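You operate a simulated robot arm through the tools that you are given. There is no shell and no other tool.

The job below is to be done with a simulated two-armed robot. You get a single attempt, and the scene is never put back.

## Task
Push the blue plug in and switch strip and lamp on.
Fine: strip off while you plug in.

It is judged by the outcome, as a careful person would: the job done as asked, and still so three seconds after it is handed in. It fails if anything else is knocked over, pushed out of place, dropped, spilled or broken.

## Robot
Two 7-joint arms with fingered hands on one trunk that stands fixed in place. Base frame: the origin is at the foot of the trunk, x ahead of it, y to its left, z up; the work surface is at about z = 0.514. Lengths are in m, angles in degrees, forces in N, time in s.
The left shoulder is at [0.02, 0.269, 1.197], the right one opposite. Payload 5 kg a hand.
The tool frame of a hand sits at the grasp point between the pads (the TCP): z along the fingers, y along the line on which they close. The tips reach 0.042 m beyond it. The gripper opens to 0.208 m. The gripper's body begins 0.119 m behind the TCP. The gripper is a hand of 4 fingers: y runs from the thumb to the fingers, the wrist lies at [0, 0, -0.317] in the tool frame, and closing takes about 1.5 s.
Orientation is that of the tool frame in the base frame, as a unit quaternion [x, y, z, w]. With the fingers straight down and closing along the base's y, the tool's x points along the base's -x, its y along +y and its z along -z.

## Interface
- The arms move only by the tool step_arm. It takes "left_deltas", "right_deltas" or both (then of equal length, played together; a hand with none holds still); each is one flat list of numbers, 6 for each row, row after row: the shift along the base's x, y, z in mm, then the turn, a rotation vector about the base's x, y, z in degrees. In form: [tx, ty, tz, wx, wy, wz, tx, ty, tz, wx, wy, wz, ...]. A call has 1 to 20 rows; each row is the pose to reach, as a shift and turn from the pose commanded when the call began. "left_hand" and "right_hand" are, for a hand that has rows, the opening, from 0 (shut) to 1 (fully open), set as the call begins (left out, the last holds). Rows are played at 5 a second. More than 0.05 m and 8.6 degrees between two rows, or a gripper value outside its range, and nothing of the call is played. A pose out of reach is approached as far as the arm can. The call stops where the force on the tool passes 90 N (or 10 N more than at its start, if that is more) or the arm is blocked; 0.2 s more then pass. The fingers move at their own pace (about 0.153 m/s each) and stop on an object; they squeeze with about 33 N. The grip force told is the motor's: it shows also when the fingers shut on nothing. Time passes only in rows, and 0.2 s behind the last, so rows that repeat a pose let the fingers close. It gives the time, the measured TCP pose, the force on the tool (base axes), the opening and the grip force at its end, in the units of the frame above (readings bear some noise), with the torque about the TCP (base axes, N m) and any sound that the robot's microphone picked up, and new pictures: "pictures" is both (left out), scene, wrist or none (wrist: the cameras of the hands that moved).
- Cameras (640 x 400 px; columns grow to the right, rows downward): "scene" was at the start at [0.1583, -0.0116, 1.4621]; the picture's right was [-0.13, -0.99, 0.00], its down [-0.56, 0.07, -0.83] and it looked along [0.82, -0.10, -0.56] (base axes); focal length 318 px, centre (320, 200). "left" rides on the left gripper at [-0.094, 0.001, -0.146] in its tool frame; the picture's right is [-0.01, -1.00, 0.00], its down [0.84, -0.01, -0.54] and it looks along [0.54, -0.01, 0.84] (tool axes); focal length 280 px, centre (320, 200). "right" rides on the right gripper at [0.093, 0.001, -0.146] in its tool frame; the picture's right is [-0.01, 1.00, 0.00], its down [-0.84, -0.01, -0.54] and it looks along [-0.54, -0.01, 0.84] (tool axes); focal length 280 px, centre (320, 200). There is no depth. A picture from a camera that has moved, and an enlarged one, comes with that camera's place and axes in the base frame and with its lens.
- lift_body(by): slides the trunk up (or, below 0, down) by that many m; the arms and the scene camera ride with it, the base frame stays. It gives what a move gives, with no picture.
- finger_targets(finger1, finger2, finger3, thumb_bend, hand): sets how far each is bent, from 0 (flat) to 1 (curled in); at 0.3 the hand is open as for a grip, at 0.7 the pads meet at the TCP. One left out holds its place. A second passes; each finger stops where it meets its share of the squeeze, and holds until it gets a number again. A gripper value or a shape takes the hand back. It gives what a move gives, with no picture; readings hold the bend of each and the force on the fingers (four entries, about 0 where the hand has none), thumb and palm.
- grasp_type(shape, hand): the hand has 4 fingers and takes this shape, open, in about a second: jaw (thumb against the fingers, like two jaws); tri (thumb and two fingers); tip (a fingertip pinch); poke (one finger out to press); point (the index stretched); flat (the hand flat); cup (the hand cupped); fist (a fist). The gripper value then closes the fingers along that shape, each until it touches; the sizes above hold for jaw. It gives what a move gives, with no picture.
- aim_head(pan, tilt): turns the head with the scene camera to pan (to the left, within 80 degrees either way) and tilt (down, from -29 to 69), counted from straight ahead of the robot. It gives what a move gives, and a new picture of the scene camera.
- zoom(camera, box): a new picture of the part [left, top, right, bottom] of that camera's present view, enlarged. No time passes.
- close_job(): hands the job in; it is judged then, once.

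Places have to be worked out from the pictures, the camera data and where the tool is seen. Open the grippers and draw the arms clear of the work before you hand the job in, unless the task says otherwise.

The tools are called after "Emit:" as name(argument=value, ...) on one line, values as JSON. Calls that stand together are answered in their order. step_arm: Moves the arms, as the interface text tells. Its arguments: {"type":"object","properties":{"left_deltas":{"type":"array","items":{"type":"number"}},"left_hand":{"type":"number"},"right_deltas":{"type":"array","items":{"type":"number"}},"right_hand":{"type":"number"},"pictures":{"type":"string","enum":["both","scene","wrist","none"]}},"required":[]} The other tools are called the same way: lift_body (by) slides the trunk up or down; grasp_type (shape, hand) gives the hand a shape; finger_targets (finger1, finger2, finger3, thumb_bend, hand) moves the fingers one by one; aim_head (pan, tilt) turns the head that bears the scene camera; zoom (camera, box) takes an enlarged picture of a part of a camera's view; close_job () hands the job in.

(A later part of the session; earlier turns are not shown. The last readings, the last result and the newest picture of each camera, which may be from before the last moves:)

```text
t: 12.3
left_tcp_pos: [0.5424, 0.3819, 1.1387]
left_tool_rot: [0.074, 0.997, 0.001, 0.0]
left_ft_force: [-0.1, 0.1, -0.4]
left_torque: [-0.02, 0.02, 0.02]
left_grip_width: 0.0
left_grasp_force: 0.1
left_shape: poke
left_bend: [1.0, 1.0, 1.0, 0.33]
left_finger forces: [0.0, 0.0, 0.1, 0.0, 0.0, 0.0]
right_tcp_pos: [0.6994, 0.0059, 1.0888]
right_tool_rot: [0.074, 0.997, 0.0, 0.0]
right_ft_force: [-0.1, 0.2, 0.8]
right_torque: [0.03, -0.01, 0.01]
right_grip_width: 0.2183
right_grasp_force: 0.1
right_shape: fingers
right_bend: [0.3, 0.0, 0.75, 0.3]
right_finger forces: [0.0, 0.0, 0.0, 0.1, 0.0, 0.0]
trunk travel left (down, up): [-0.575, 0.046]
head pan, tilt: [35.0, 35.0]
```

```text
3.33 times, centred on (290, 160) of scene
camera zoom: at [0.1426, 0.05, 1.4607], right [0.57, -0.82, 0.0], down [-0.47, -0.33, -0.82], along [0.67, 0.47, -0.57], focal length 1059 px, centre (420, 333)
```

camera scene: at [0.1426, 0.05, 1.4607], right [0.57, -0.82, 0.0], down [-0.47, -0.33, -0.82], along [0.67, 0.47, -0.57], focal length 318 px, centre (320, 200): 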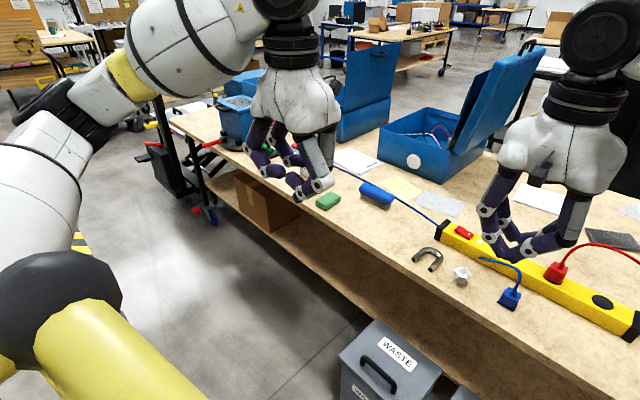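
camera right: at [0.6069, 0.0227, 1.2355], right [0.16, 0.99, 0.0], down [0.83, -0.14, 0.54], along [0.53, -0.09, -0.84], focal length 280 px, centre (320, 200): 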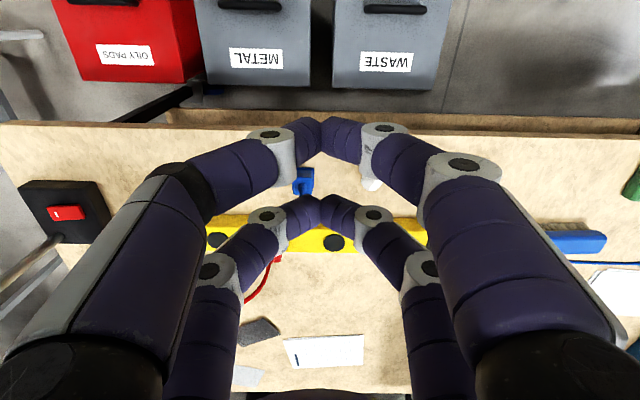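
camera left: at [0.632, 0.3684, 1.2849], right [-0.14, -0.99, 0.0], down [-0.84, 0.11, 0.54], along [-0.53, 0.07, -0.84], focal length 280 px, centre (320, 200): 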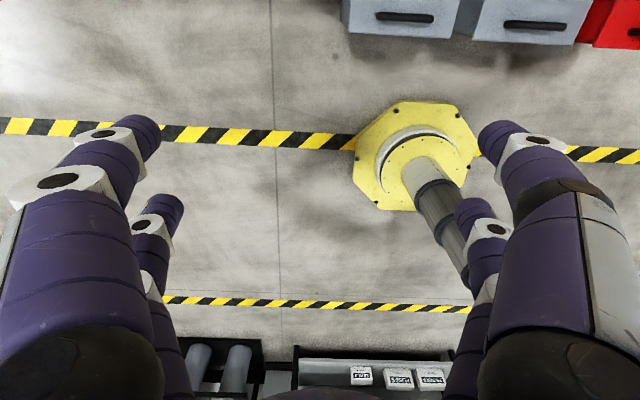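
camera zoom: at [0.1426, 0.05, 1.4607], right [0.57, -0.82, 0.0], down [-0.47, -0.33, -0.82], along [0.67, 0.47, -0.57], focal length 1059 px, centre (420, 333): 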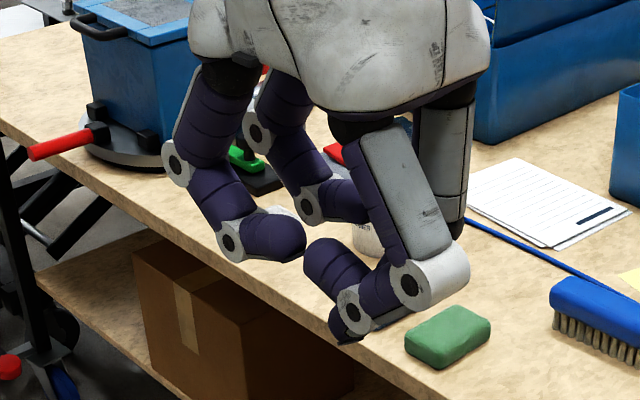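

To understand the poke shape better I set it on the right hand, which the scene camera sees more clearly.

Emit:
grasp_type(shape="poke", hand="right")

Emit:
zoom(camera="right", box=[0, 0, 640, 400])

Emit:
zoom(camera="scene", box=[440, 120, 640, 300])

Emit:
aim_head(pan=-20, tilt=35)

Emit:
zoom(camera="scene", box=[100, 80, 300, 280])

```text
t: 13.2
left_tcp_pos: [0.5424, 0.3827, 1.1378]
left_tool_rot: [0.075, 0.997, -0.001, 0.0]
left_ft_force: [0.3, 0.5, -0.4]
left_torque: [0.02, -0.01, 0.0]
left_grip_width: 0.0
left_grasp_force: 0.1
left_shape: poke
left_bend: [1.0, 1.0, 1.0, 0.33]
left_finger forces: [0.1, 0.0, 0.0, 0.1, 0.1, 0.0]
right_tcp_pos: [0.7, 0.0065, 1.0892]
right_tool_rot: [0.075, 0.997, 0.0, 0.001]
right_ft_force: [-0.4, 0.1, -0.7]
right_torque: [0.01, -0.01, 0.0]
right_grip_width: 0.0
right_grasp_force: 0.1
right_shape: poke
right_bend: [1.0, 1.0, 1.0, 0.33]
right_finger forces: [0.1, 0.1, 0.0, 0.0, 0.0, 0.0]
trunk travel left (down, up): [-0.575, 0.046]
head pan, tilt: [35.0, 35.0]
```

```text
1.00 times, centred on (320, 200) of right (not enlarged: the box is as wide or as high as the picture)
camera zoom: at [0.6069, 0.0227, 1.2355], right [0.16, 0.99, 0.0], down [0.83, -0.14, 0.54], along [0.53, -0.09, -0.84], focal length 280 px, centre (320, 200)
```

zoom: 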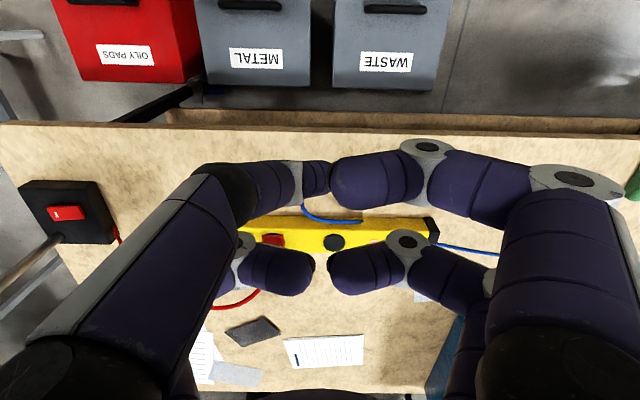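

```text
2.22 times, centred on (540, 210) of scene
camera zoom: at [0.1426, 0.05, 1.4607], right [0.57, -0.82, 0.0], down [-0.47, -0.33, -0.82], along [0.67, 0.47, -0.57], focal length 706 px, centre (-169, 178)
```

zoom: 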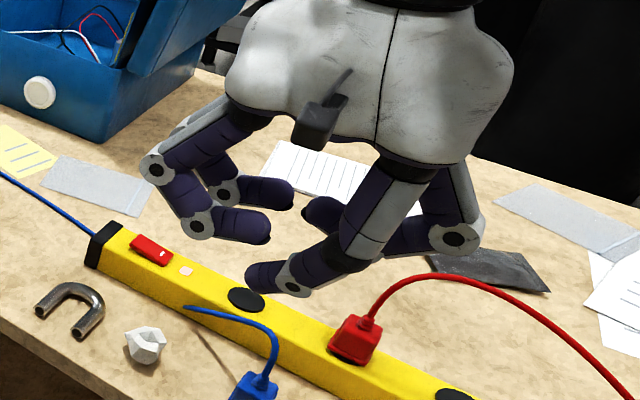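

```text
t: 14.5
left_tcp_pos: [0.5418, 0.3812, 1.1389]
left_tool_rot: [0.074, 0.997, 0.0, 0.0]
left_ft_force: [-0.6, 0.3, 0.4]
left_torque: [0.01, 0.0, -0.03]
left_grip_width: 0.0004
left_grasp_force: 0.0
left_shape: poke
left_bend: [1.0, 1.0, 1.0, 0.33]
left_finger forces: [0.0, 0.1, 0.1, 0.0, 0.0, 0.1]
right_tcp_pos: [0.6997, 0.0062, 1.0876]
right_tool_rot: [0.074, 0.997, 0.0, 0.0]
right_ft_force: [-0.1, -0.5, -0.4]
right_torque: [-0.02, 0.01, -0.01]
right_grip_width: 0.0003
right_grasp_force: 0.0
right_shape: poke
right_bend: [1.0, 1.0, 1.0, 0.33]
right_finger forces: [0.0, 0.0, 0.0, 0.0, 0.0, 0.0]
trunk travel left (down, up): [-0.575, 0.046]
head pan, tilt: [-20.0, 35.0]
camera scene: at [0.1532, -0.0305, 1.4607], right [-0.34, -0.94, 0.0], down [-0.54, 0.2, -0.82], along [0.77, -0.28, -0.57], focal length 318 px, centre (320, 200)
```

scene: 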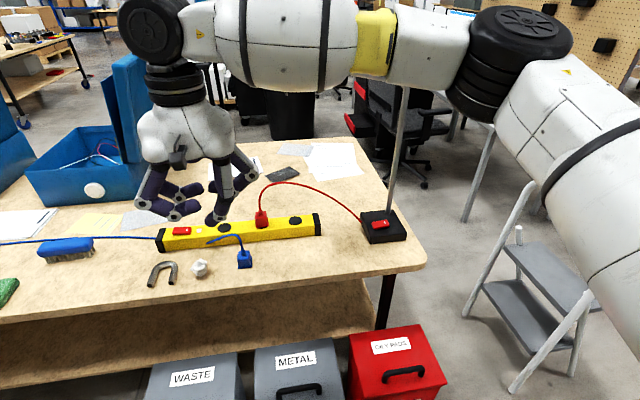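

```text
2.00 times, centred on (200, 180) of scene
camera zoom: at [0.1532, -0.0305, 1.4607], right [-0.34, -0.94, 0.0], down [-0.54, 0.2, -0.82], along [0.77, -0.28, -0.57], focal length 635 px, centre (560, 240)
```

zoom: 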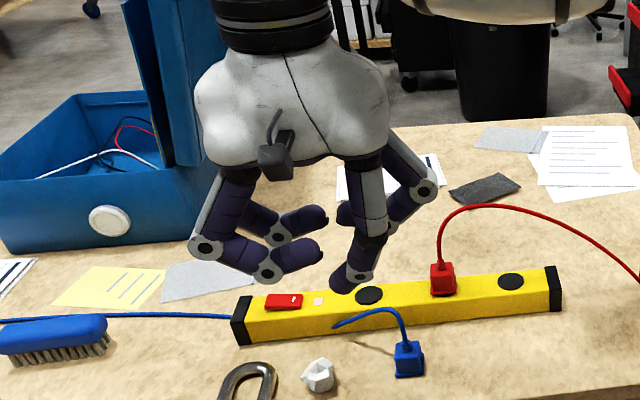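

The poke fingertip lies on the tool axis about 0.043 m beyond the TCP, with the curled fingers well above it. I withdraw the right hand and bring the left poke finger, tilted 20° forward, to a hover above the raised (unmarked, +y) end of the strip's rocker.

Emit:
step_arm(right_deltas=[-27, -36, 2, 0, 0, 0, -54, -72, 4, 0, 0, 0, -81, -108, 6, 0, 0, 0, -108, -144, 8, 0, 0, 0, -135, -180, 10, 0, 0, 0, -162, -216, 12, 0, 0, 0, -189, -252, 14, 0, 0, 0, -216, -288, 16, 0, 0, 0], pictures="none")

Emit:
aim_head(pan=0, tilt=40)

Emit:
step_arm(left_deltas=[31, -18, -13, -0.21, -1.41, 0, 62, -36, -26, -0.42, -2.82, 0, 93, -54, -39, -0.63, -4.23, 0, 124, -72, -52, -0.84, -5.64, 0, 155, -89, -65, -1.05, -7.05, 0, 186, -107, -78, -1.26, -8.46, 0, 217, -125, -91, -1.47, -9.87, 0, 248, -143, -104, -1.68, -11.28, 0, 279, -161, -117, -1.89, -12.69, 0, 310, -179, -130, -2.1, -14.1, 0, 341, -196, -143, -2.31, -15.51, 0, 372, -214, -156, -2.52, -16.92, 0, 403, -232, -169, -2.73, -18.33, 0, 434, -250, -178, -2.95, -19.78, 0], pictures="both")

```text
t: 16.3
left_tcp_pos: [0.5411, 0.3809, 1.1403]
left_tool_rot: [0.076, 0.997, 0.001, -0.001]
left_ft_force: [0.3, -0.7, -0.5]
left_torque: [0.13, -0.02, -0.01]
left_grip_width: 0.0
left_grasp_force: 0.1
left_shape: poke
left_bend: [1.0, 1.0, 1.0, 0.33]
left_finger forces: [0.0, 0.1, 0.0, 0.1, 0.0, 0.0]
right_tcp_pos: [0.4816, -0.283, 1.1048]
right_tool_rot: [0.074, 0.997, 0.0, 0.0]
right_ft_force: [-0.1, -0.8, 0.3]
right_torque: [0.11, -0.01, -0.02]
right_grip_width: 0.0003
right_grasp_force: 0.1
right_shape: poke
right_bend: [1.0, 1.0, 1.0, 0.33]
right_finger forces: [0.0, 0.0, 0.1, 0.1, 0.0, 0.0]
trunk travel left (down, up): [-0.575, 0.046]
head pan, tilt: [-20.0, 35.0]
```

```text
t: 17.1
left_tcp_pos: [0.5415, 0.3821, 1.1394]
left_tool_rot: [0.074, 0.997, 0.0, 0.0]
left_ft_force: [0.8, -0.3, 0.3]
left_torque: [0.02, 0.02, 0.05]
left_grip_width: 0.0
left_grasp_force: 0.0
left_shape: poke
left_bend: [1.0, 1.0, 1.0, 0.33]
left_finger forces: [0.1, 0.0, 0.0, 0.0, 0.0, 0.0]
right_tcp_pos: [0.4817, -0.2818, 1.1046]
right_tool_rot: [0.074, 0.997, 0.0, 0.0]
right_ft_force: [0.6, 0.1, -0.1]
right_torque: [-0.03, 0.04, 0.02]
right_grip_width: 0.0
right_grasp_force: 0.1
right_shape: poke
right_bend: [1.0, 1.0, 1.0, 0.33]
right_finger forces: [0.1, 0.1, 0.1, 0.0, 0.0, 0.1]
trunk travel left (down, up): [-0.575, 0.046]
head pan, tilt: [0.0, 40.0]
camera scene: at [0.1556, -0.0008, 1.4531], right [0.0, -1.0, 0.0], down [-0.64, 0.0, -0.77], along [0.77, 0.0, -0.64], focal length 318 px, centre (320, 200)
```

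scene: 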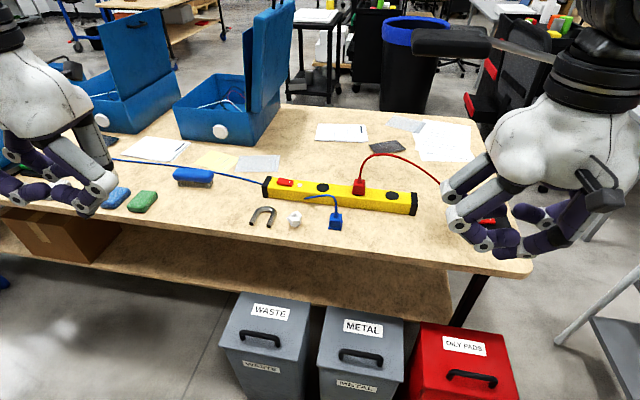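

```text
t: 20.1
left_tcp_pos: [0.9771, 0.1296, 0.9603]
left_tool_rot: [0.074, 0.982, -0.013, 0.173]
left_ft_force: [0.2, 0.2, 0.3]
left_torque: [0.03, 0.11, 0.05]
left_grip_width: 0.0001
left_grasp_force: 0.0
left_shape: poke
left_bend: [1.0, 1.0, 1.0, 0.33]
left_finger forces: [0.1, 0.1, 0.0, 0.0, 0.0, 0.1]
right_tcp_pos: [0.482, -0.2822, 1.1057]
right_tool_rot: [0.074, 0.997, 0.0, -0.001]
right_ft_force: [0.7, 0.0, 0.0]
right_torque: [0.07, 0.01, -0.03]
right_grip_width: 0.0001
right_grasp_force: 0.0
right_shape: poke
right_bend: [1.0, 1.0, 1.0, 0.33]
right_finger forces: [0.0, 0.1, 0.0, 0.1, 0.0, 0.0]
trunk travel left (down, up): [-0.575, 0.046]
head pan, tilt: [0.0, 40.0]
camera scene: at [0.1558, -0.0012, 1.453], right [0.0, -1.0, 0.0], down [-0.64, 0.0, -0.77], along [0.77, 0.0, -0.64], focal length 318 px, centre (320, 200)
camera left: at [1.0138, 0.1235, 1.1297], right [-0.14, -0.99, 0.0], down [-0.97, 0.13, 0.22], along [-0.22, 0.03, -0.98], focal length 280 px, centre (320, 200)
```

scene: 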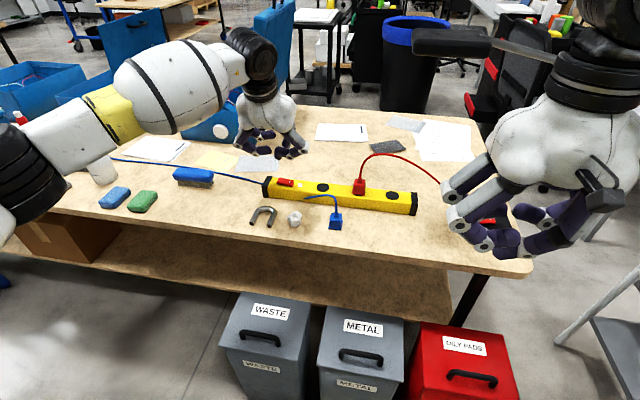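
left: 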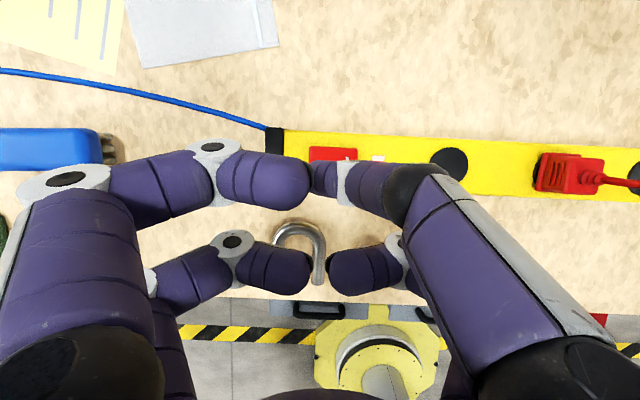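

The fingertip hovers roughly above the rocker. I zoom the wrist camera and scene for finer alignment before going down.

Emit:
zoom(camera="left", box=[270, 110, 430, 210])

Emit:
zoom(camera="scene", box=[220, 100, 340, 200])

```text
4.00 times, centred on (350, 160) of left
camera zoom: at [1.0138, 0.1235, 1.1297], right [-0.14, -0.99, 0.0], down [-0.97, 0.13, 0.22], along [-0.22, 0.03, -0.98], focal length 1122 px, centre (200, 360)
```

zoom: 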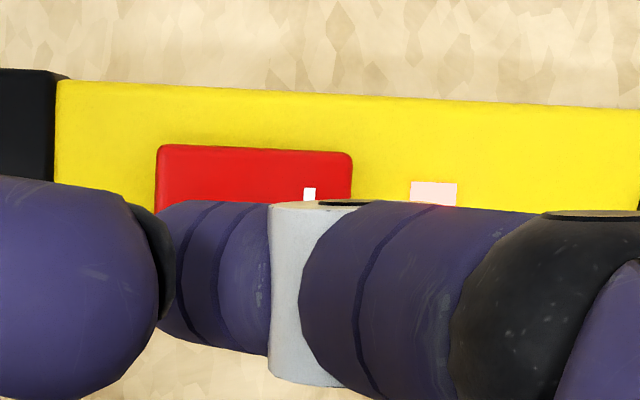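

```text
4.00 times, centred on (280, 150) of scene
camera zoom: at [0.1558, -0.0012, 1.453], right [0.0, -1.0, 0.0], down [-0.64, 0.0, -0.77], along [0.77, 0.0, -0.64], focal length 1271 px, centre (480, 400)
```

zoom: 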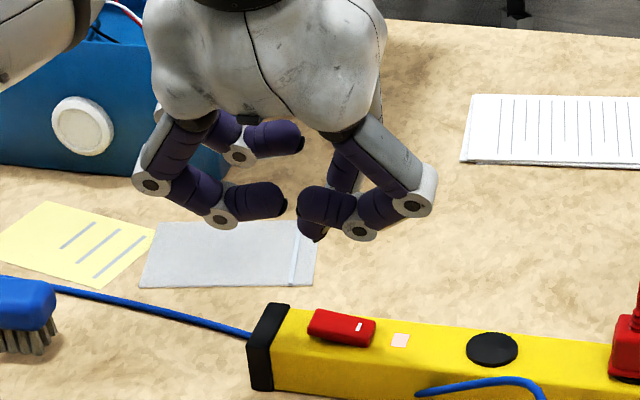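

Scene and wrist views put the tip at about (0.988, 0.129, 0.917), right above the rocker's raised end. I lower it to just above the rocker.

Emit:
step_arm(left_deltas=[2, 0, -20, 0, 0, 0, 3, 0, -40, 0, 0, 0, 3, 0, -55, 0, 0, 0, 3, 0, -65, 0, 0, 0, 3, 0, -70, 0, 0, 0], pictures="both")

Emit:
zoom(camera="scene", box=[230, 130, 330, 210])

Emit:
zoom(camera="left", box=[240, 100, 440, 225])

```text
t: 21.3
left_tcp_pos: [0.9785, 0.1298, 0.8918]
left_tool_rot: [0.073, 0.982, -0.012, 0.172]
left_ft_force: [0.1, -0.4, -0.1]
left_torque: [-0.01, 0.0, 0.03]
left_grip_width: 0.0001
left_grasp_force: 0.1
left_shape: poke
left_bend: [1.0, 1.0, 1.0, 0.33]
left_finger forces: [0.1, 0.1, 0.0, 0.1, 0.0, 0.0]
right_tcp_pos: [0.482, -0.2818, 1.1042]
right_tool_rot: [0.074, 0.997, 0.0, 0.0]
right_ft_force: [0.1, -0.3, 1.1]
right_torque: [0.01, -0.04, 0.02]
right_grip_width: 0.0002
right_grasp_force: 0.0
right_shape: poke
right_bend: [1.0, 1.0, 1.0, 0.33]
right_finger forces: [0.0, 0.1, 0.1, 0.0, 0.0, 0.2]
trunk travel left (down, up): [-0.575, 0.046]
head pan, tilt: [0.0, 40.0]
camera scene: at [0.1555, -0.0005, 1.4531], right [0.0, -1.0, 0.0], down [-0.64, 0.0, -0.77], along [0.77, 0.0, -0.64], focal length 318 px, centre (320, 200)
camera left: at [1.0159, 0.1253, 1.0598], right [-0.13, -0.99, 0.01], down [-0.97, 0.13, 0.22], along [-0.22, 0.02, -0.98], focal length 280 px, centre (320, 200)
```

scene: 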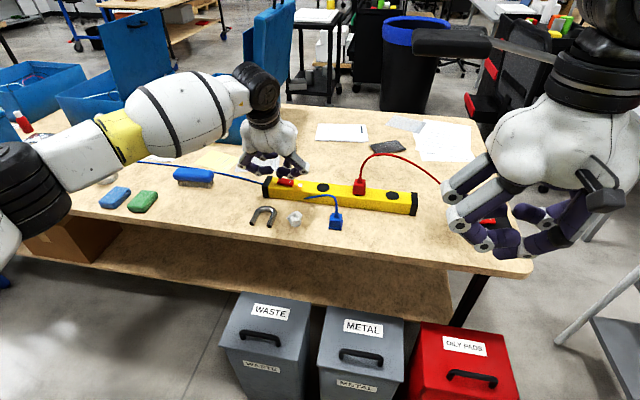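
left: 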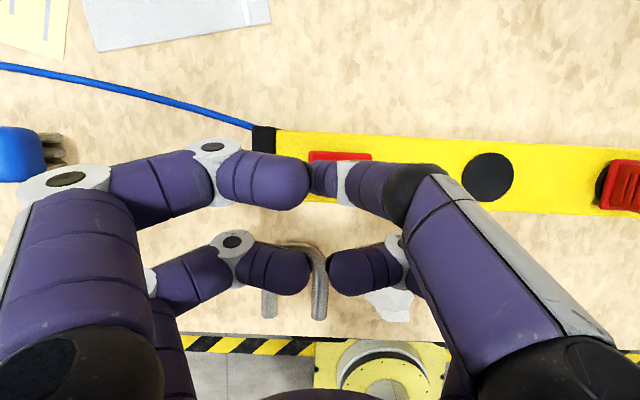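

```text
5.00 times, centred on (280, 170) of scene
camera zoom: at [0.1555, -0.0005, 1.4531], right [0.0, -1.0, 0.0], down [-0.64, 0.0, -0.77], along [0.77, 0.0, -0.64], focal length 1589 px, centre (520, 350)
```

zoom: 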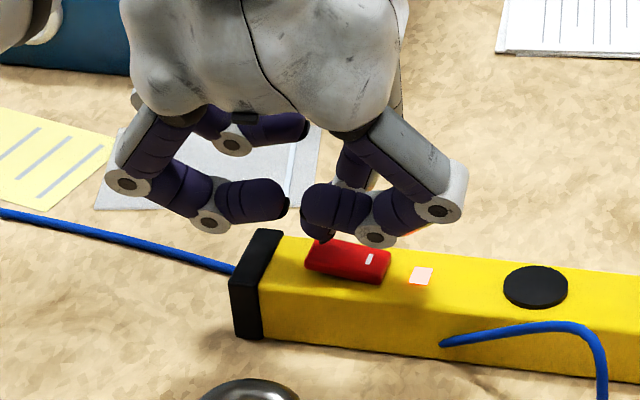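

```text
3.20 times, centred on (340, 162) of left
camera zoom: at [1.0159, 0.1253, 1.0598], right [-0.13, -0.99, 0.01], down [-0.97, 0.13, 0.22], along [-0.22, 0.02, -0.98], focal length 897 px, centre (256, 320)
```

zoom: 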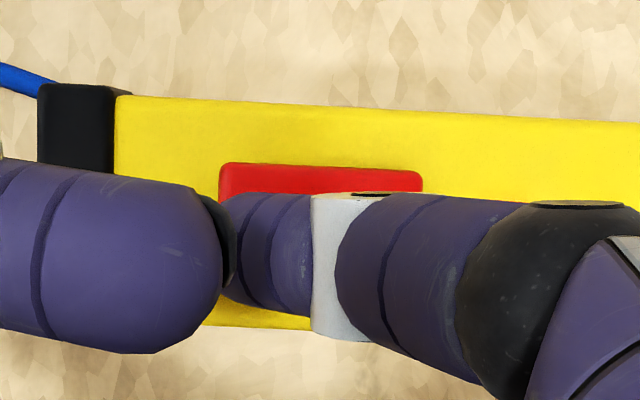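

The tip is a few mm above the rocker's raised end, and the other fingers have clearance. I press down in small steps watching force and sound.

Emit:
step_arm(left_deltas=[0, 0, -4, 0, 0, 0, 0, 0, -8, 0, 0, 0], pictures="none")

Emit:
zoom(camera="scene", box=[240, 140, 320, 200])

```text
t: 21.9
left_tcp_pos: [0.9787, 0.1291, 0.8836]
left_tool_rot: [0.073, 0.982, -0.013, 0.174]
left_ft_force: [-0.7, -0.3, -0.1]
left_torque: [-0.01, 0.0, -0.03]
left_grip_width: 0.0
left_grasp_force: 0.0
left_shape: poke
left_bend: [1.0, 1.0, 1.0, 0.33]
left_finger forces: [0.0, 0.0, 0.0, 0.1, 0.0, 0.1]
right_tcp_pos: [0.4816, -0.2816, 1.1049]
right_tool_rot: [0.074, 0.997, 0.0, 0.0]
right_ft_force: [-0.8, -0.1, -0.1]
right_torque: [0.02, 0.02, -0.03]
right_grip_width: 0.0
right_grasp_force: 0.2
right_shape: poke
right_bend: [1.0, 1.0, 1.0, 0.33]
right_finger forces: [0.1, 0.0, 0.1, 0.0, 0.0, 0.1]
trunk travel left (down, up): [-0.575, 0.046]
head pan, tilt: [0.0, 40.0]
```

```text
6.67 times, centred on (280, 170) of scene
camera zoom: at [0.1555, -0.0005, 1.4531], right [0.0, -1.0, 0.0], down [-0.64, 0.0, -0.77], along [0.77, 0.0, -0.64], focal length 2118 px, centre (587, 400)
```

zoom: 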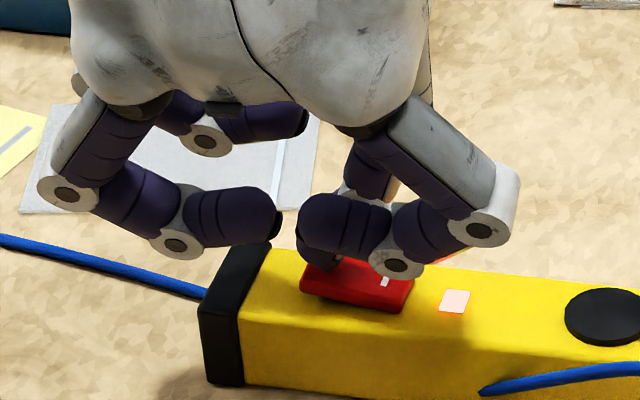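

No contact yet (tip z≈0.839). I continue down 6 mm.

Emit:
step_arm(left_deltas=[0, 0, -3, 0, 0, 0, 0, 0, -6, 0, 0, 0], pictures="none")

Emit:
zoom(camera="scene", box=[240, 140, 320, 200])

```text
t: 22.5
left_tcp_pos: [0.9774, 0.1295, 0.8773]
left_tool_rot: [0.074, 0.982, -0.014, 0.173]
left_ft_force: [0.3, -0.3, -0.5]
left_torque: [0.01, -0.01, 0.0]
left_grip_width: 0.0
left_grasp_force: 0.0
left_shape: poke
left_bend: [1.0, 1.0, 1.0, 0.33]
left_finger forces: [0.0, 0.1, 0.1, 0.0, 0.0, 0.1]
right_tcp_pos: [0.482, -0.2821, 1.1046]
right_tool_rot: [0.075, 0.997, 0.0, 0.0]
right_ft_force: [-0.3, 1.2, -0.5]
right_torque: [0.0, -0.05, 0.01]
right_grip_width: 0.0
right_grasp_force: 0.1
right_shape: poke
right_bend: [1.0, 1.0, 1.0, 0.33]
right_finger forces: [0.0, 0.1, 0.1, 0.0, 0.0, 0.0]
trunk travel left (down, up): [-0.575, 0.046]
head pan, tilt: [0.0, 40.0]
```

```text
6.67 times, centred on (280, 170) of scene
camera zoom: at [0.1554, -0.0005, 1.4531], right [0.0, -1.0, 0.0], down [-0.64, 0.0, -0.77], along [0.77, 0.0, -0.64], focal length 2118 px, centre (587, 400)
```

zoom: 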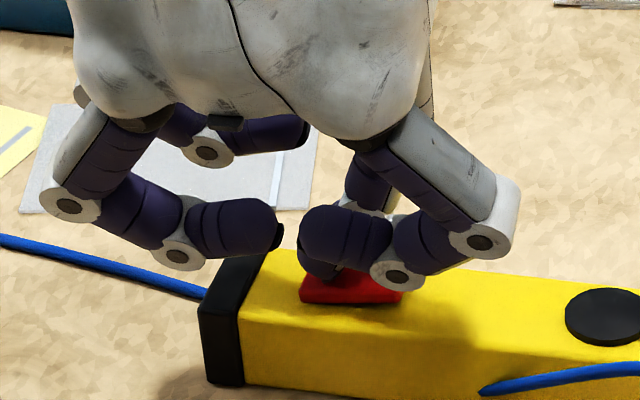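

The pale indicator beside the rocker has gone out, so the strip may have switched off. I lift the finger and check the rocker.

Emit:
step_arm(left_deltas=[0, 0, 20, 0, 0, 0, -10, 10, 50, 0, 0, 0, -30, 30, 80, 0, 0, 0, -60, 60, 100, 0, 0, 0, -90, 90, 110, 0, 0, 0], pictures="none")

Emit:
zoom(camera="scene", box=[255, 165, 335, 215])

Emit:
zoom(camera="scene", box=[150, 80, 450, 260])

```text
t: 23.7
left_tcp_pos: [0.8879, 0.2209, 0.9888]
left_tool_rot: [0.074, 0.982, -0.013, 0.173]
left_ft_force: [0.8, -0.5, -0.1]
left_torque: [0.03, -0.1, 0.03]
left_grip_width: 0.0002
left_grasp_force: 0.0
left_shape: poke
left_bend: [1.0, 1.0, 1.0, 0.33]
left_finger forces: [0.1, 0.1, 0.1, 0.1, 0.0, 0.0]
right_tcp_pos: [0.4815, -0.2814, 1.1057]
right_tool_rot: [0.075, 0.997, 0.0, 0.0]
right_ft_force: [0.0, 0.2, 0.5]
right_torque: [-0.1, -0.1, -0.01]
right_grip_width: 0.0002
right_grasp_force: 0.1
right_shape: poke
right_bend: [1.0, 1.0, 1.0, 0.33]
right_finger forces: [0.1, 0.0, 0.0, 0.0, 0.0, 0.0]
trunk travel left (down, up): [-0.575, 0.046]
head pan, tilt: [0.0, 40.0]
```

```text
8.00 times, centred on (295, 190) of scene
camera zoom: at [0.1549, 0.0003, 1.4532], right [0.0, -1.0, 0.0], down [-0.64, 0.0, -0.77], along [0.77, 0.0, -0.64], focal length 2542 px, centre (520, 280)
```

zoom: 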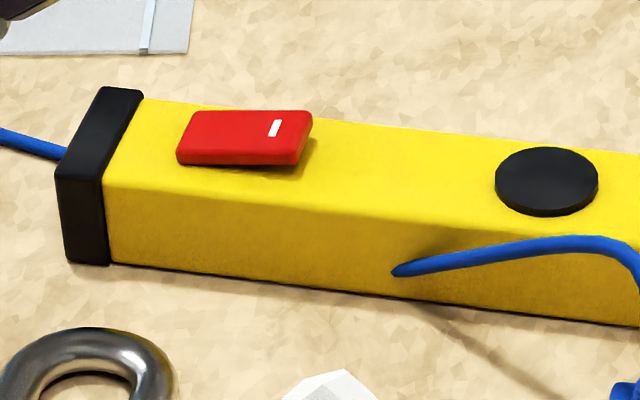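

```text
2.13 times, centred on (300, 170) of scene
camera zoom: at [0.1549, 0.0003, 1.4532], right [0.0, -1.0, 0.0], down [-0.64, 0.0, -0.77], along [0.77, 0.0, -0.64], focal length 678 px, centre (363, 264)
```

zoom: 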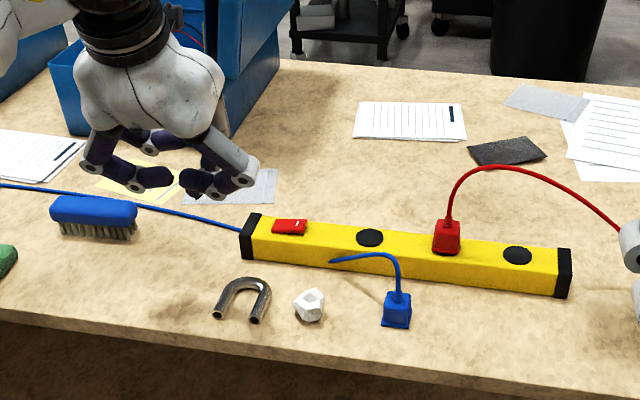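

The rocker has flipped (I-end now raised) and the indicator glow is gone: the strip is off. Now I set the right hand to jaw, retreat the left arm, and test whether the right arm can reach above the left free socket with the tool vertical.

Emit:
grasp_type(shape="jaw", hand="right")

Emit:
step_arm(left_deltas=[-24, 15, 9, 0, 0, 0, -48, 30, 18, 0, 0, 0, -72, 45, 27, 0, 0, 0, -96, 60, 36, 0, 0, 0, -120, 75, 45, 0, 0, 0, -144, 90, 54, 0, 0, 0, -168, 105, 63, 0, 0, 0, -192, 120, 72, 0, 0, 0, -216, 135, 81, 0, 0, 0, -240, 150, 90, 0, 0, 0, -264, 165, 99, 0, 0, 0, -288, 180, 108, 0, 0, 0], right_deltas=[38, 23, -7, 0, 0, 0, 76, 46, -14, 0, 0, 0, 114, 69, -21, 0, 0, 0, 152, 92, -28, 0, 0, 0, 190, 115, -35, 0, 0, 0, 228, 138, -42, 0, 0, 0, 266, 161, -49, 0, 0, 0, 304, 184, -56, 0, 0, 0, 342, 207, -63, 0, 0, 0, 380, 230, -70, 0, 0, 0, 418, 253, -77, 0, 0, 0, 456, 276, -84, 0, 0, 0], right_hand=0.5, pictures="both")

```text
t: 24.6
left_tcp_pos: [0.8888, 0.22, 0.988]
left_tool_rot: [0.074, 0.982, -0.013, 0.173]
left_ft_force: [0.5, -0.1, -0.7]
left_torque: [-0.01, 0.02, 0.05]
left_grip_width: 0.0002
left_grasp_force: 0.0
left_shape: poke
left_bend: [1.0, 1.0, 1.0, 0.33]
left_finger forces: [0.0, 0.1, 0.1, 0.0, 0.0, 0.0]
right_tcp_pos: [0.4819, -0.2829, 1.1042]
right_tool_rot: [0.074, 0.997, 0.001, 0.0]
right_ft_force: [-0.2, -0.4, -0.1]
right_torque: [0.02, 0.02, -0.01]
right_grip_width: 0.2079
right_grasp_force: 0.0
right_shape: jaw
right_bend: [0.3, 0.3, 0.3, 0.3]
right_finger forces: [0.0, 0.0, 0.0, 0.0, 0.0, 0.0]
trunk travel left (down, up): [-0.575, 0.046]
head pan, tilt: [0.0, 40.0]
```

```text
t: 27.2
left_tcp_pos: [0.5989, 0.4033, 1.093]
left_tool_rot: [0.072, 0.982, -0.012, 0.173]
left_ft_force: [-0.5, 2.4, -0.1]
left_torque: [-0.29, -0.1, -0.08]
left_grip_width: 0.0001
left_grasp_force: 0.2
left_shape: poke
left_bend: [1.0, 1.0, 1.0, 0.33]
left_finger forces: [0.1, 0.0, 0.1, 0.1, 0.1, 0.1]
right_tcp_pos: [0.9274, -0.0107, 1.0268]
right_tool_rot: [0.073, 0.997, -0.001, 0.001]
right_ft_force: [1.5, -1.3, 2.2]
right_torque: [0.16, 0.12, 0.02]
right_grip_width: 0.1039
right_grasp_force: 0.1
right_shape: jaw
right_bend: [0.73, 0.73, 0.73, 0.7]
right_finger forces: [0.1, 0.1, 0.0, 0.0, 0.1, 0.1]
right hand out of reach, approached as far as the arm can: row 12
trunk travel left (down, up): [-0.575, 0.046]
head pan, tilt: [0.0, 40.0]
camera scene: at [0.1545, 0.0015, 1.4533], right [0.0, -1.0, 0.0], down [-0.64, 0.0, -0.77], along [0.77, 0.0, -0.64], focal length 318 px, centre (320, 200)
camera right: at [0.8337, 0.0062, 1.1731], right [0.16, 0.99, 0.0], down [0.83, -0.13, 0.54], along [0.53, -0.09, -0.84], focal length 280 px, centre (320, 200)
camera left: at [0.6353, 0.3974, 1.2615], right [-0.13, -0.99, 0.01], down [-0.97, 0.13, 0.22], along [-0.22, 0.02, -0.98], focal length 280 px, centre (320, 200)
```

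scene: 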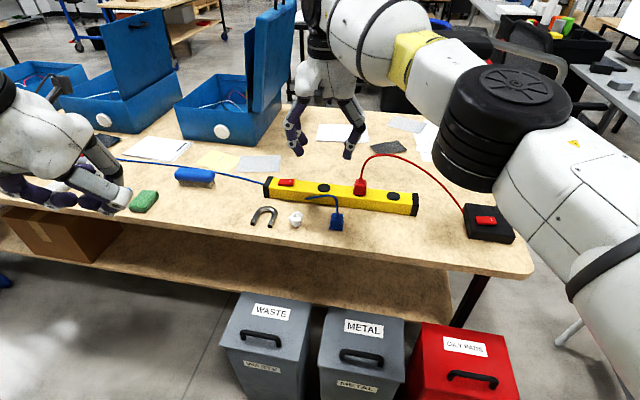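
right: 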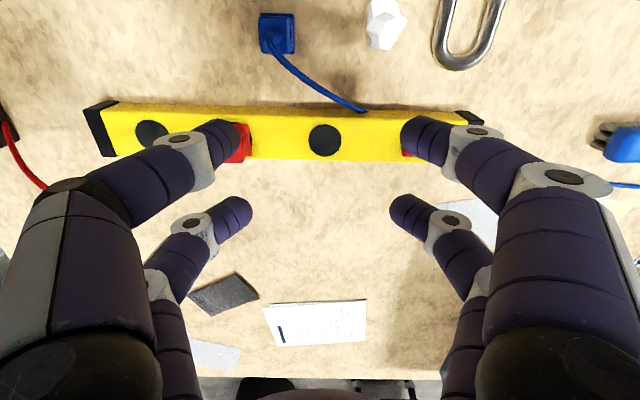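
left: 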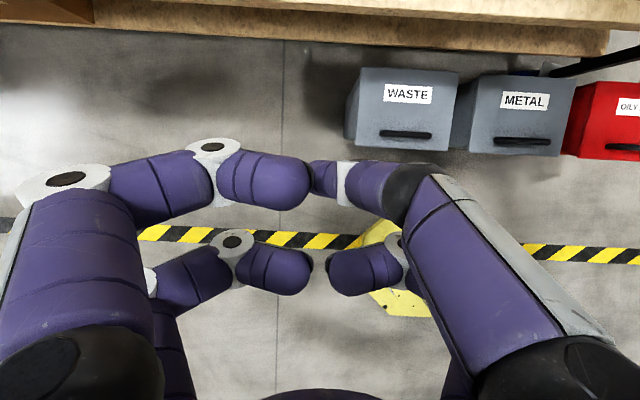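

The vertical tool falls just short of the socket (max ~0.954 m from shoulder to wrist), so I'll use a 12° forward tilt both for gripping and inserting. I move to a hover over the blue plug with that tilt.

Emit:
step_arm(right_deltas=[-31, -8, -10, -0.44, -2.97, 0, -62, -16, -25, -0.88, -5.94, 0, -93, -24, -45, -1.33, -8.9, 0, -122, -31, -65, -1.77, -11.87, 0, -122, -31, -65, -1.77, -11.87, 0], pictures="none")

Emit:
finger_targets(hand="right", finger1=1.0, finger2=0.5, finger3=0.5, thumb_bend=1.0)

Emit:
zoom(camera="right", box=[0, 0, 640, 400])

Emit:
zoom(camera="scene", box=[240, 80, 440, 250])

```text
t: 28.4
left_tcp_pos: [0.6003, 0.3989, 1.0937]
left_tool_rot: [0.073, 0.982, -0.012, 0.173]
left_ft_force: [-0.5, 0.6, 0.6]
left_torque: [0.01, -0.01, 0.0]
left_grip_width: 0.0
left_grasp_force: 0.1
left_shape: poke
left_bend: [1.0, 1.0, 1.0, 0.33]
left_finger forces: [0.0, 0.0, 0.0, 0.0, 0.0, 0.0]
right_tcp_pos: [0.8057, -0.0415, 0.9586]
right_tool_rot: [0.074, 0.992, -0.007, 0.104]
right_ft_force: [1.5, 1.2, 0.0]
right_torque: [0.01, -0.02, 0.0]
right_grip_width: 0.1041
right_grasp_force: 0.0
right_shape: jaw
right_bend: [0.73, 0.73, 0.73, 0.7]
right_finger forces: [0.0, 0.1, 0.0, 0.0, 0.1, 0.0]
trunk travel left (down, up): [-0.575, 0.046]
head pan, tilt: [0.0, 40.0]
```

```text
t: 29.4
left_tcp_pos: [0.6003, 0.399, 1.0924]
left_tool_rot: [0.073, 0.982, -0.012, 0.173]
left_ft_force: [-0.4, -1.1, -0.3]
left_torque: [-0.01, -0.02, 0.02]
left_grip_width: 0.0
left_grasp_force: 0.1
left_shape: poke
left_bend: [1.0, 1.0, 1.0, 0.33]
left_finger forces: [0.0, 0.1, 0.0, 0.0, 0.0, 0.1]
right_tcp_pos: [0.8052, -0.0421, 0.9584]
right_tool_rot: [0.074, 0.992, -0.008, 0.104]
right_ft_force: [-1.1, 0.2, -0.1]
right_torque: [-0.03, 0.01, 0.01]
right_grip_width: 0.0042
right_grasp_force: 0.0
right_shape: fingers
right_bend: [1.0, 0.5, 0.5, 0.92]
right_finger forces: [0.0, 0.0, 0.1, 0.0, 0.1, 0.0]
trunk travel left (down, up): [-0.575, 0.046]
head pan, tilt: [0.0, 40.0]
```

```text
1.00 times, centred on (320, 200) of right (not enlarged: the box is as wide or as high as the picture)
camera zoom: at [0.6846, -0.0218, 1.0823], right [0.16, 0.99, 0.0], down [0.7, -0.12, 0.7], along [0.69, -0.11, -0.71], focal length 280 px, centre (320, 200)
```

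zoom: 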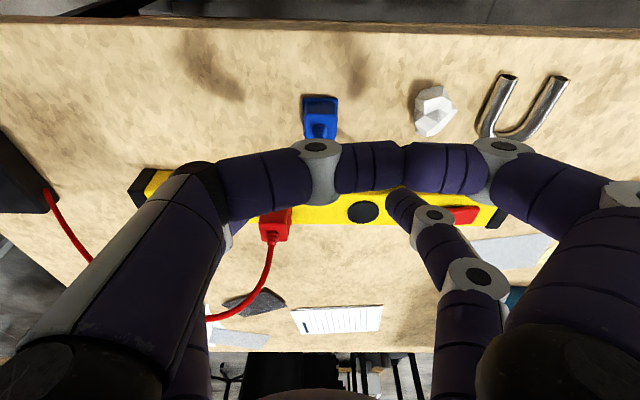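

```text
2.35 times, centred on (340, 165) of scene
camera zoom: at [0.1555, -0.0004, 1.4531], right [0.0, -1.0, 0.0], down [-0.64, 0.0, -0.77], along [0.77, 0.0, -0.64], focal length 748 px, centre (273, 282)
```

zoom: 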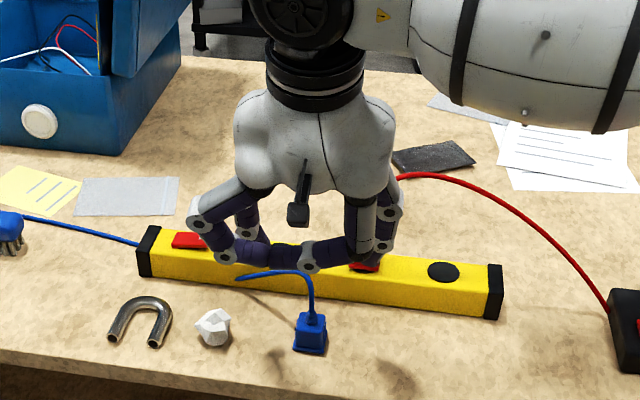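

The curled near pair blocks the camera's view and the two press each other. I try them flat instead.

Emit:
finger_targets(hand="right", finger1=0.0, thumb_bend=0.0)

Emit:
zoom(camera="right", box=[0, 0, 640, 400])

Emit:
zoom(camera="scene", box=[240, 80, 440, 250])

```text
t: 30.4
left_tcp_pos: [0.6005, 0.3993, 1.0932]
left_tool_rot: [0.073, 0.982, -0.013, 0.173]
left_ft_force: [0.7, -0.2, 0.1]
left_torque: [-0.06, 0.01, 0.02]
left_grip_width: 0.0001
left_grasp_force: 0.1
left_shape: poke
left_bend: [1.0, 1.0, 1.0, 0.33]
left_finger forces: [0.0, 0.0, 0.0, 0.0, 0.1, 0.0]
right_tcp_pos: [0.8065, -0.0427, 0.9577]
right_tool_rot: [0.074, 0.992, -0.009, 0.104]
right_ft_force: [0.5, 0.7, 0.0]
right_torque: [-0.01, -0.02, 0.02]
right_grip_width: 0.3069
right_grasp_force: 0.1
right_shape: fingers
right_bend: [0.0, 0.5, 0.5, 0.0]
right_finger forces: [0.0, 0.0, 0.0, 0.1, 0.0, 0.0]
trunk travel left (down, up): [-0.575, 0.046]
head pan, tilt: [0.0, 40.0]
```

```text
1.00 times, centred on (320, 200) of right (not enlarged: the box is as wide or as high as the picture)
camera zoom: at [0.6845, -0.0218, 1.0824], right [0.16, 0.99, 0.0], down [0.7, -0.12, 0.7], along [0.69, -0.11, -0.71], focal length 280 px, centre (320, 200)
```

zoom: 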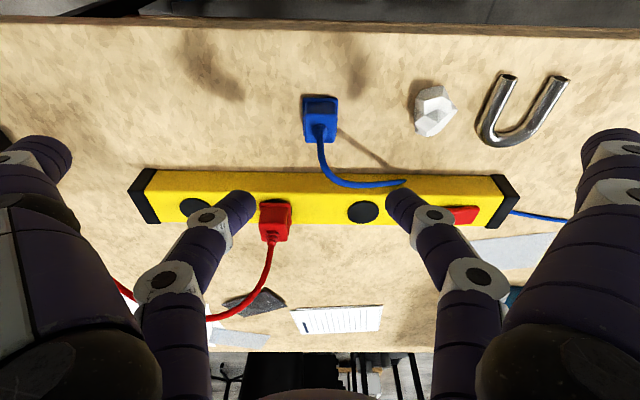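

```text
2.35 times, centred on (340, 165) of scene
camera zoom: at [0.1555, -0.0005, 1.4531], right [0.0, -1.0, 0.0], down [-0.64, 0.0, -0.77], along [0.77, 0.0, -0.64], focal length 748 px, centre (273, 282)
```

zoom: 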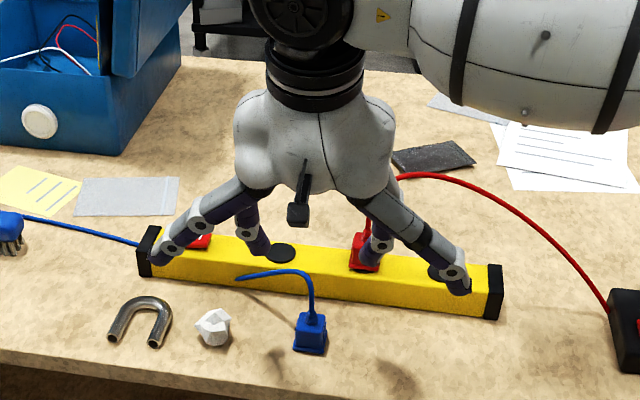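

With the near pair splayed flat, the far pair (finger2/finger3) has a clear view of the plug, laterally centred on column 320. I zoom in to cross-check the plug's position before descending.

Emit:
zoom(camera="right", box=[270, 70, 430, 170])

Emit:
zoom(camera="scene", box=[290, 170, 370, 240])

```text
4.00 times, centred on (350, 120) of right
camera zoom: at [0.6845, -0.0218, 1.0824], right [0.16, 0.99, 0.0], down [0.7, -0.12, 0.7], along [0.69, -0.11, -0.71], focal length 1122 px, centre (200, 520)
```

zoom: 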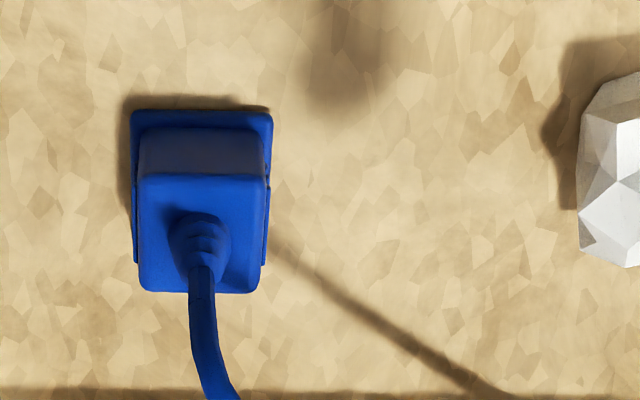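

```text
5.71 times, centred on (330, 205) of scene
camera zoom: at [0.1555, -0.0005, 1.4531], right [0.0, -1.0, 0.0], down [-0.64, 0.0, -0.77], along [0.77, 0.0, -0.64], focal length 1816 px, centre (263, 171)
```

zoom: 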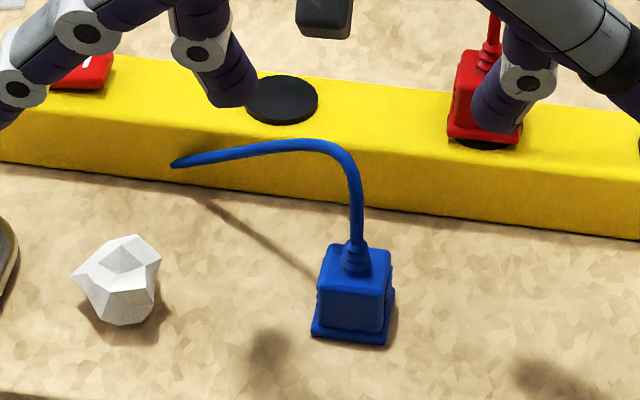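

Plug top centre cross-checks at (0.842, -0.0465, 0.81), aligned with the tool. I descend to about 15 mm above grip height and check.

Emit:
step_arm(right_deltas=[-1, 1, -30, 0, 0, 0, -2, 1, -60, 0, 0, 0, -2, 1, -90, 0, 0, 0, -2, 1, -110, 0, 0, 0, -2, 1, -120, 0, 0, 0], pictures="both")

Emit:
zoom(camera="scene", box=[280, 150, 380, 240])

```text
t: 31.6
left_tcp_pos: [0.6002, 0.3999, 1.0933]
left_tool_rot: [0.073, 0.982, -0.013, 0.173]
left_ft_force: [0.2, 0.2, -0.4]
left_torque: [-0.04, 0.0, -0.02]
left_grip_width: 0.0
left_grasp_force: 0.1
left_shape: poke
left_bend: [1.0, 1.0, 1.0, 0.33]
left_finger forces: [0.0, 0.0, 0.1, 0.0, 0.0, 0.1]
right_tcp_pos: [0.8043, -0.0423, 0.8371]
right_tool_rot: [0.074, 0.992, -0.007, 0.104]
right_ft_force: [-0.2, -0.4, -0.1]
right_torque: [0.0, 0.0, 0.02]
right_grip_width: 0.307
right_grasp_force: 0.2
right_shape: fingers
right_bend: [0.0, 0.5, 0.5, 0.0]
right_finger forces: [0.0, 0.0, 0.1, 0.1, 0.0, 0.0]
trunk travel left (down, up): [-0.575, 0.046]
head pan, tilt: [0.0, 40.0]
camera scene: at [0.1555, -0.0006, 1.4531], right [0.0, -1.0, 0.0], down [-0.64, 0.0, -0.77], along [0.77, 0.0, -0.64], focal length 318 px, centre (320, 200)
camera right: at [0.6829, -0.0214, 0.9614], right [0.16, 0.99, 0.0], down [0.7, -0.12, 0.7], along [0.69, -0.11, -0.71], focal length 280 px, centre (320, 200)
```

scene: 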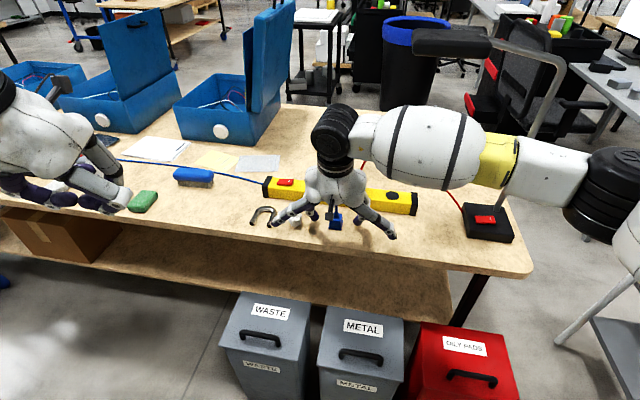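
right: 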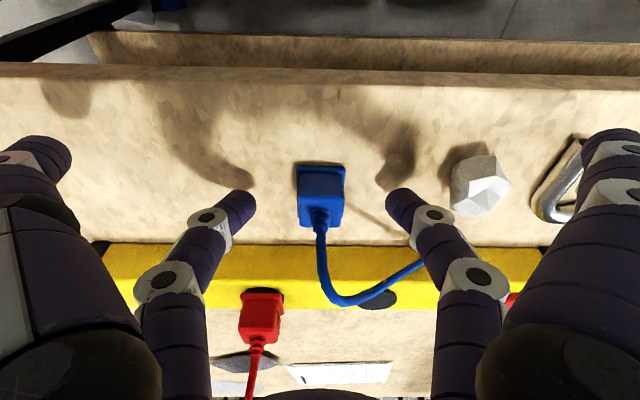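

```text
4.44 times, centred on (330, 195) of scene
camera zoom: at [0.1555, -0.0006, 1.4531], right [0.0, -1.0, 0.0], down [-0.64, 0.0, -0.77], along [0.77, 0.0, -0.64], focal length 1412 px, centre (276, 222)
```

zoom: 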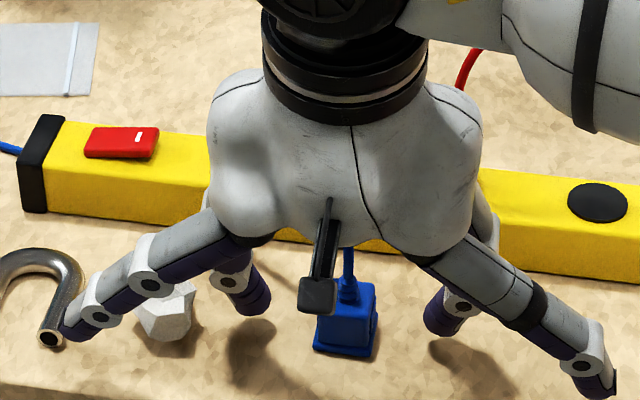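

The tips straddle the plug and the geometry predicts correct alignment after another ~14 mm. I go down that much, then close the far pair on the plug.

Emit:
step_arm(right_deltas=[0, 1, -5, 0, 0, 0, 0, 1, -10, 0, 0, 0, 0, 1, -14, 0, 0, 0, 0, 1, -14, 0, 0, 0], pictures="wrist")

Emit:
zoom(camera="scene", box=[260, 170, 400, 250])

```text
t: 32.6
left_tcp_pos: [0.5991, 0.3992, 1.0942]
left_tool_rot: [0.073, 0.982, -0.013, 0.174]
left_ft_force: [-0.7, -0.9, 0.5]
left_torque: [-0.04, 0.0, -0.01]
left_grip_width: 0.0
left_grasp_force: 0.1
left_shape: poke
left_bend: [1.0, 1.0, 1.0, 0.33]
left_finger forces: [0.0, 0.0, 0.0, 0.0, 0.0, 0.1]
right_tcp_pos: [0.8044, -0.0401, 0.8269]
right_tool_rot: [0.073, 0.992, -0.007, 0.106]
right_ft_force: [-2.7, -1.3, 21.7]
right_torque: [-0.4, -0.6, -0.03]
right_grip_width: 0.3068
right_grasp_force: 11.7
right_shape: fingers
right_bend: [0.0, 0.5, 0.5, 0.0]
right_finger forces: [0.1, 9.2, 13.0, 0.0, 0.0, 0.0]
trunk travel left (down, up): [-0.575, 0.046]
head pan, tilt: [0.0, 40.0]
camera right: at [0.6831, -0.0206, 0.9502], right [0.16, 0.99, 0.0], down [0.7, -0.12, 0.7], along [0.7, -0.11, -0.71], focal length 280 px, centre (320, 200)
```

right: 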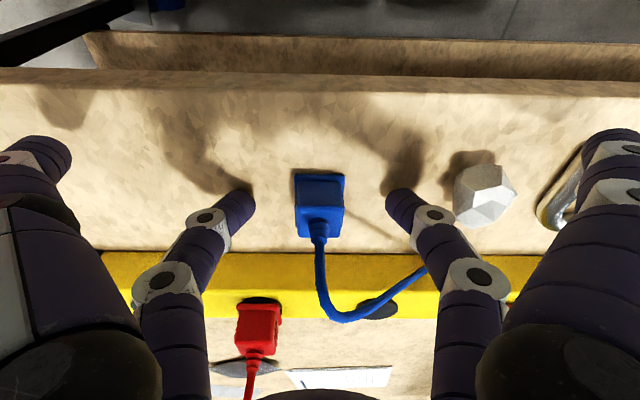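

```text
4.57 times, centred on (330, 210) of scene
camera zoom: at [0.154, -0.0004, 1.4535], right [0.0, -1.0, 0.0], down [-0.64, 0.0, -0.77], along [0.77, 0.0, -0.64], focal length 1452 px, centre (274, 154)
```

zoom: 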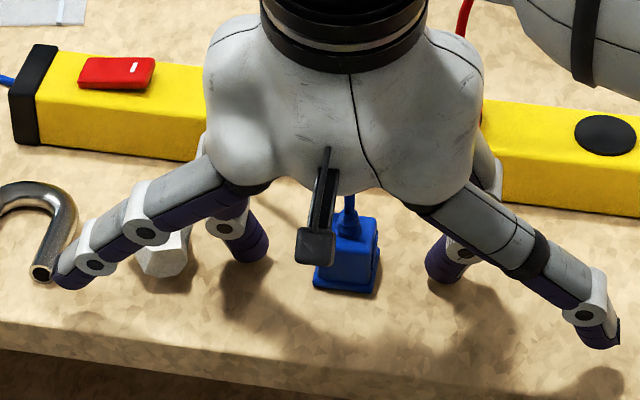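

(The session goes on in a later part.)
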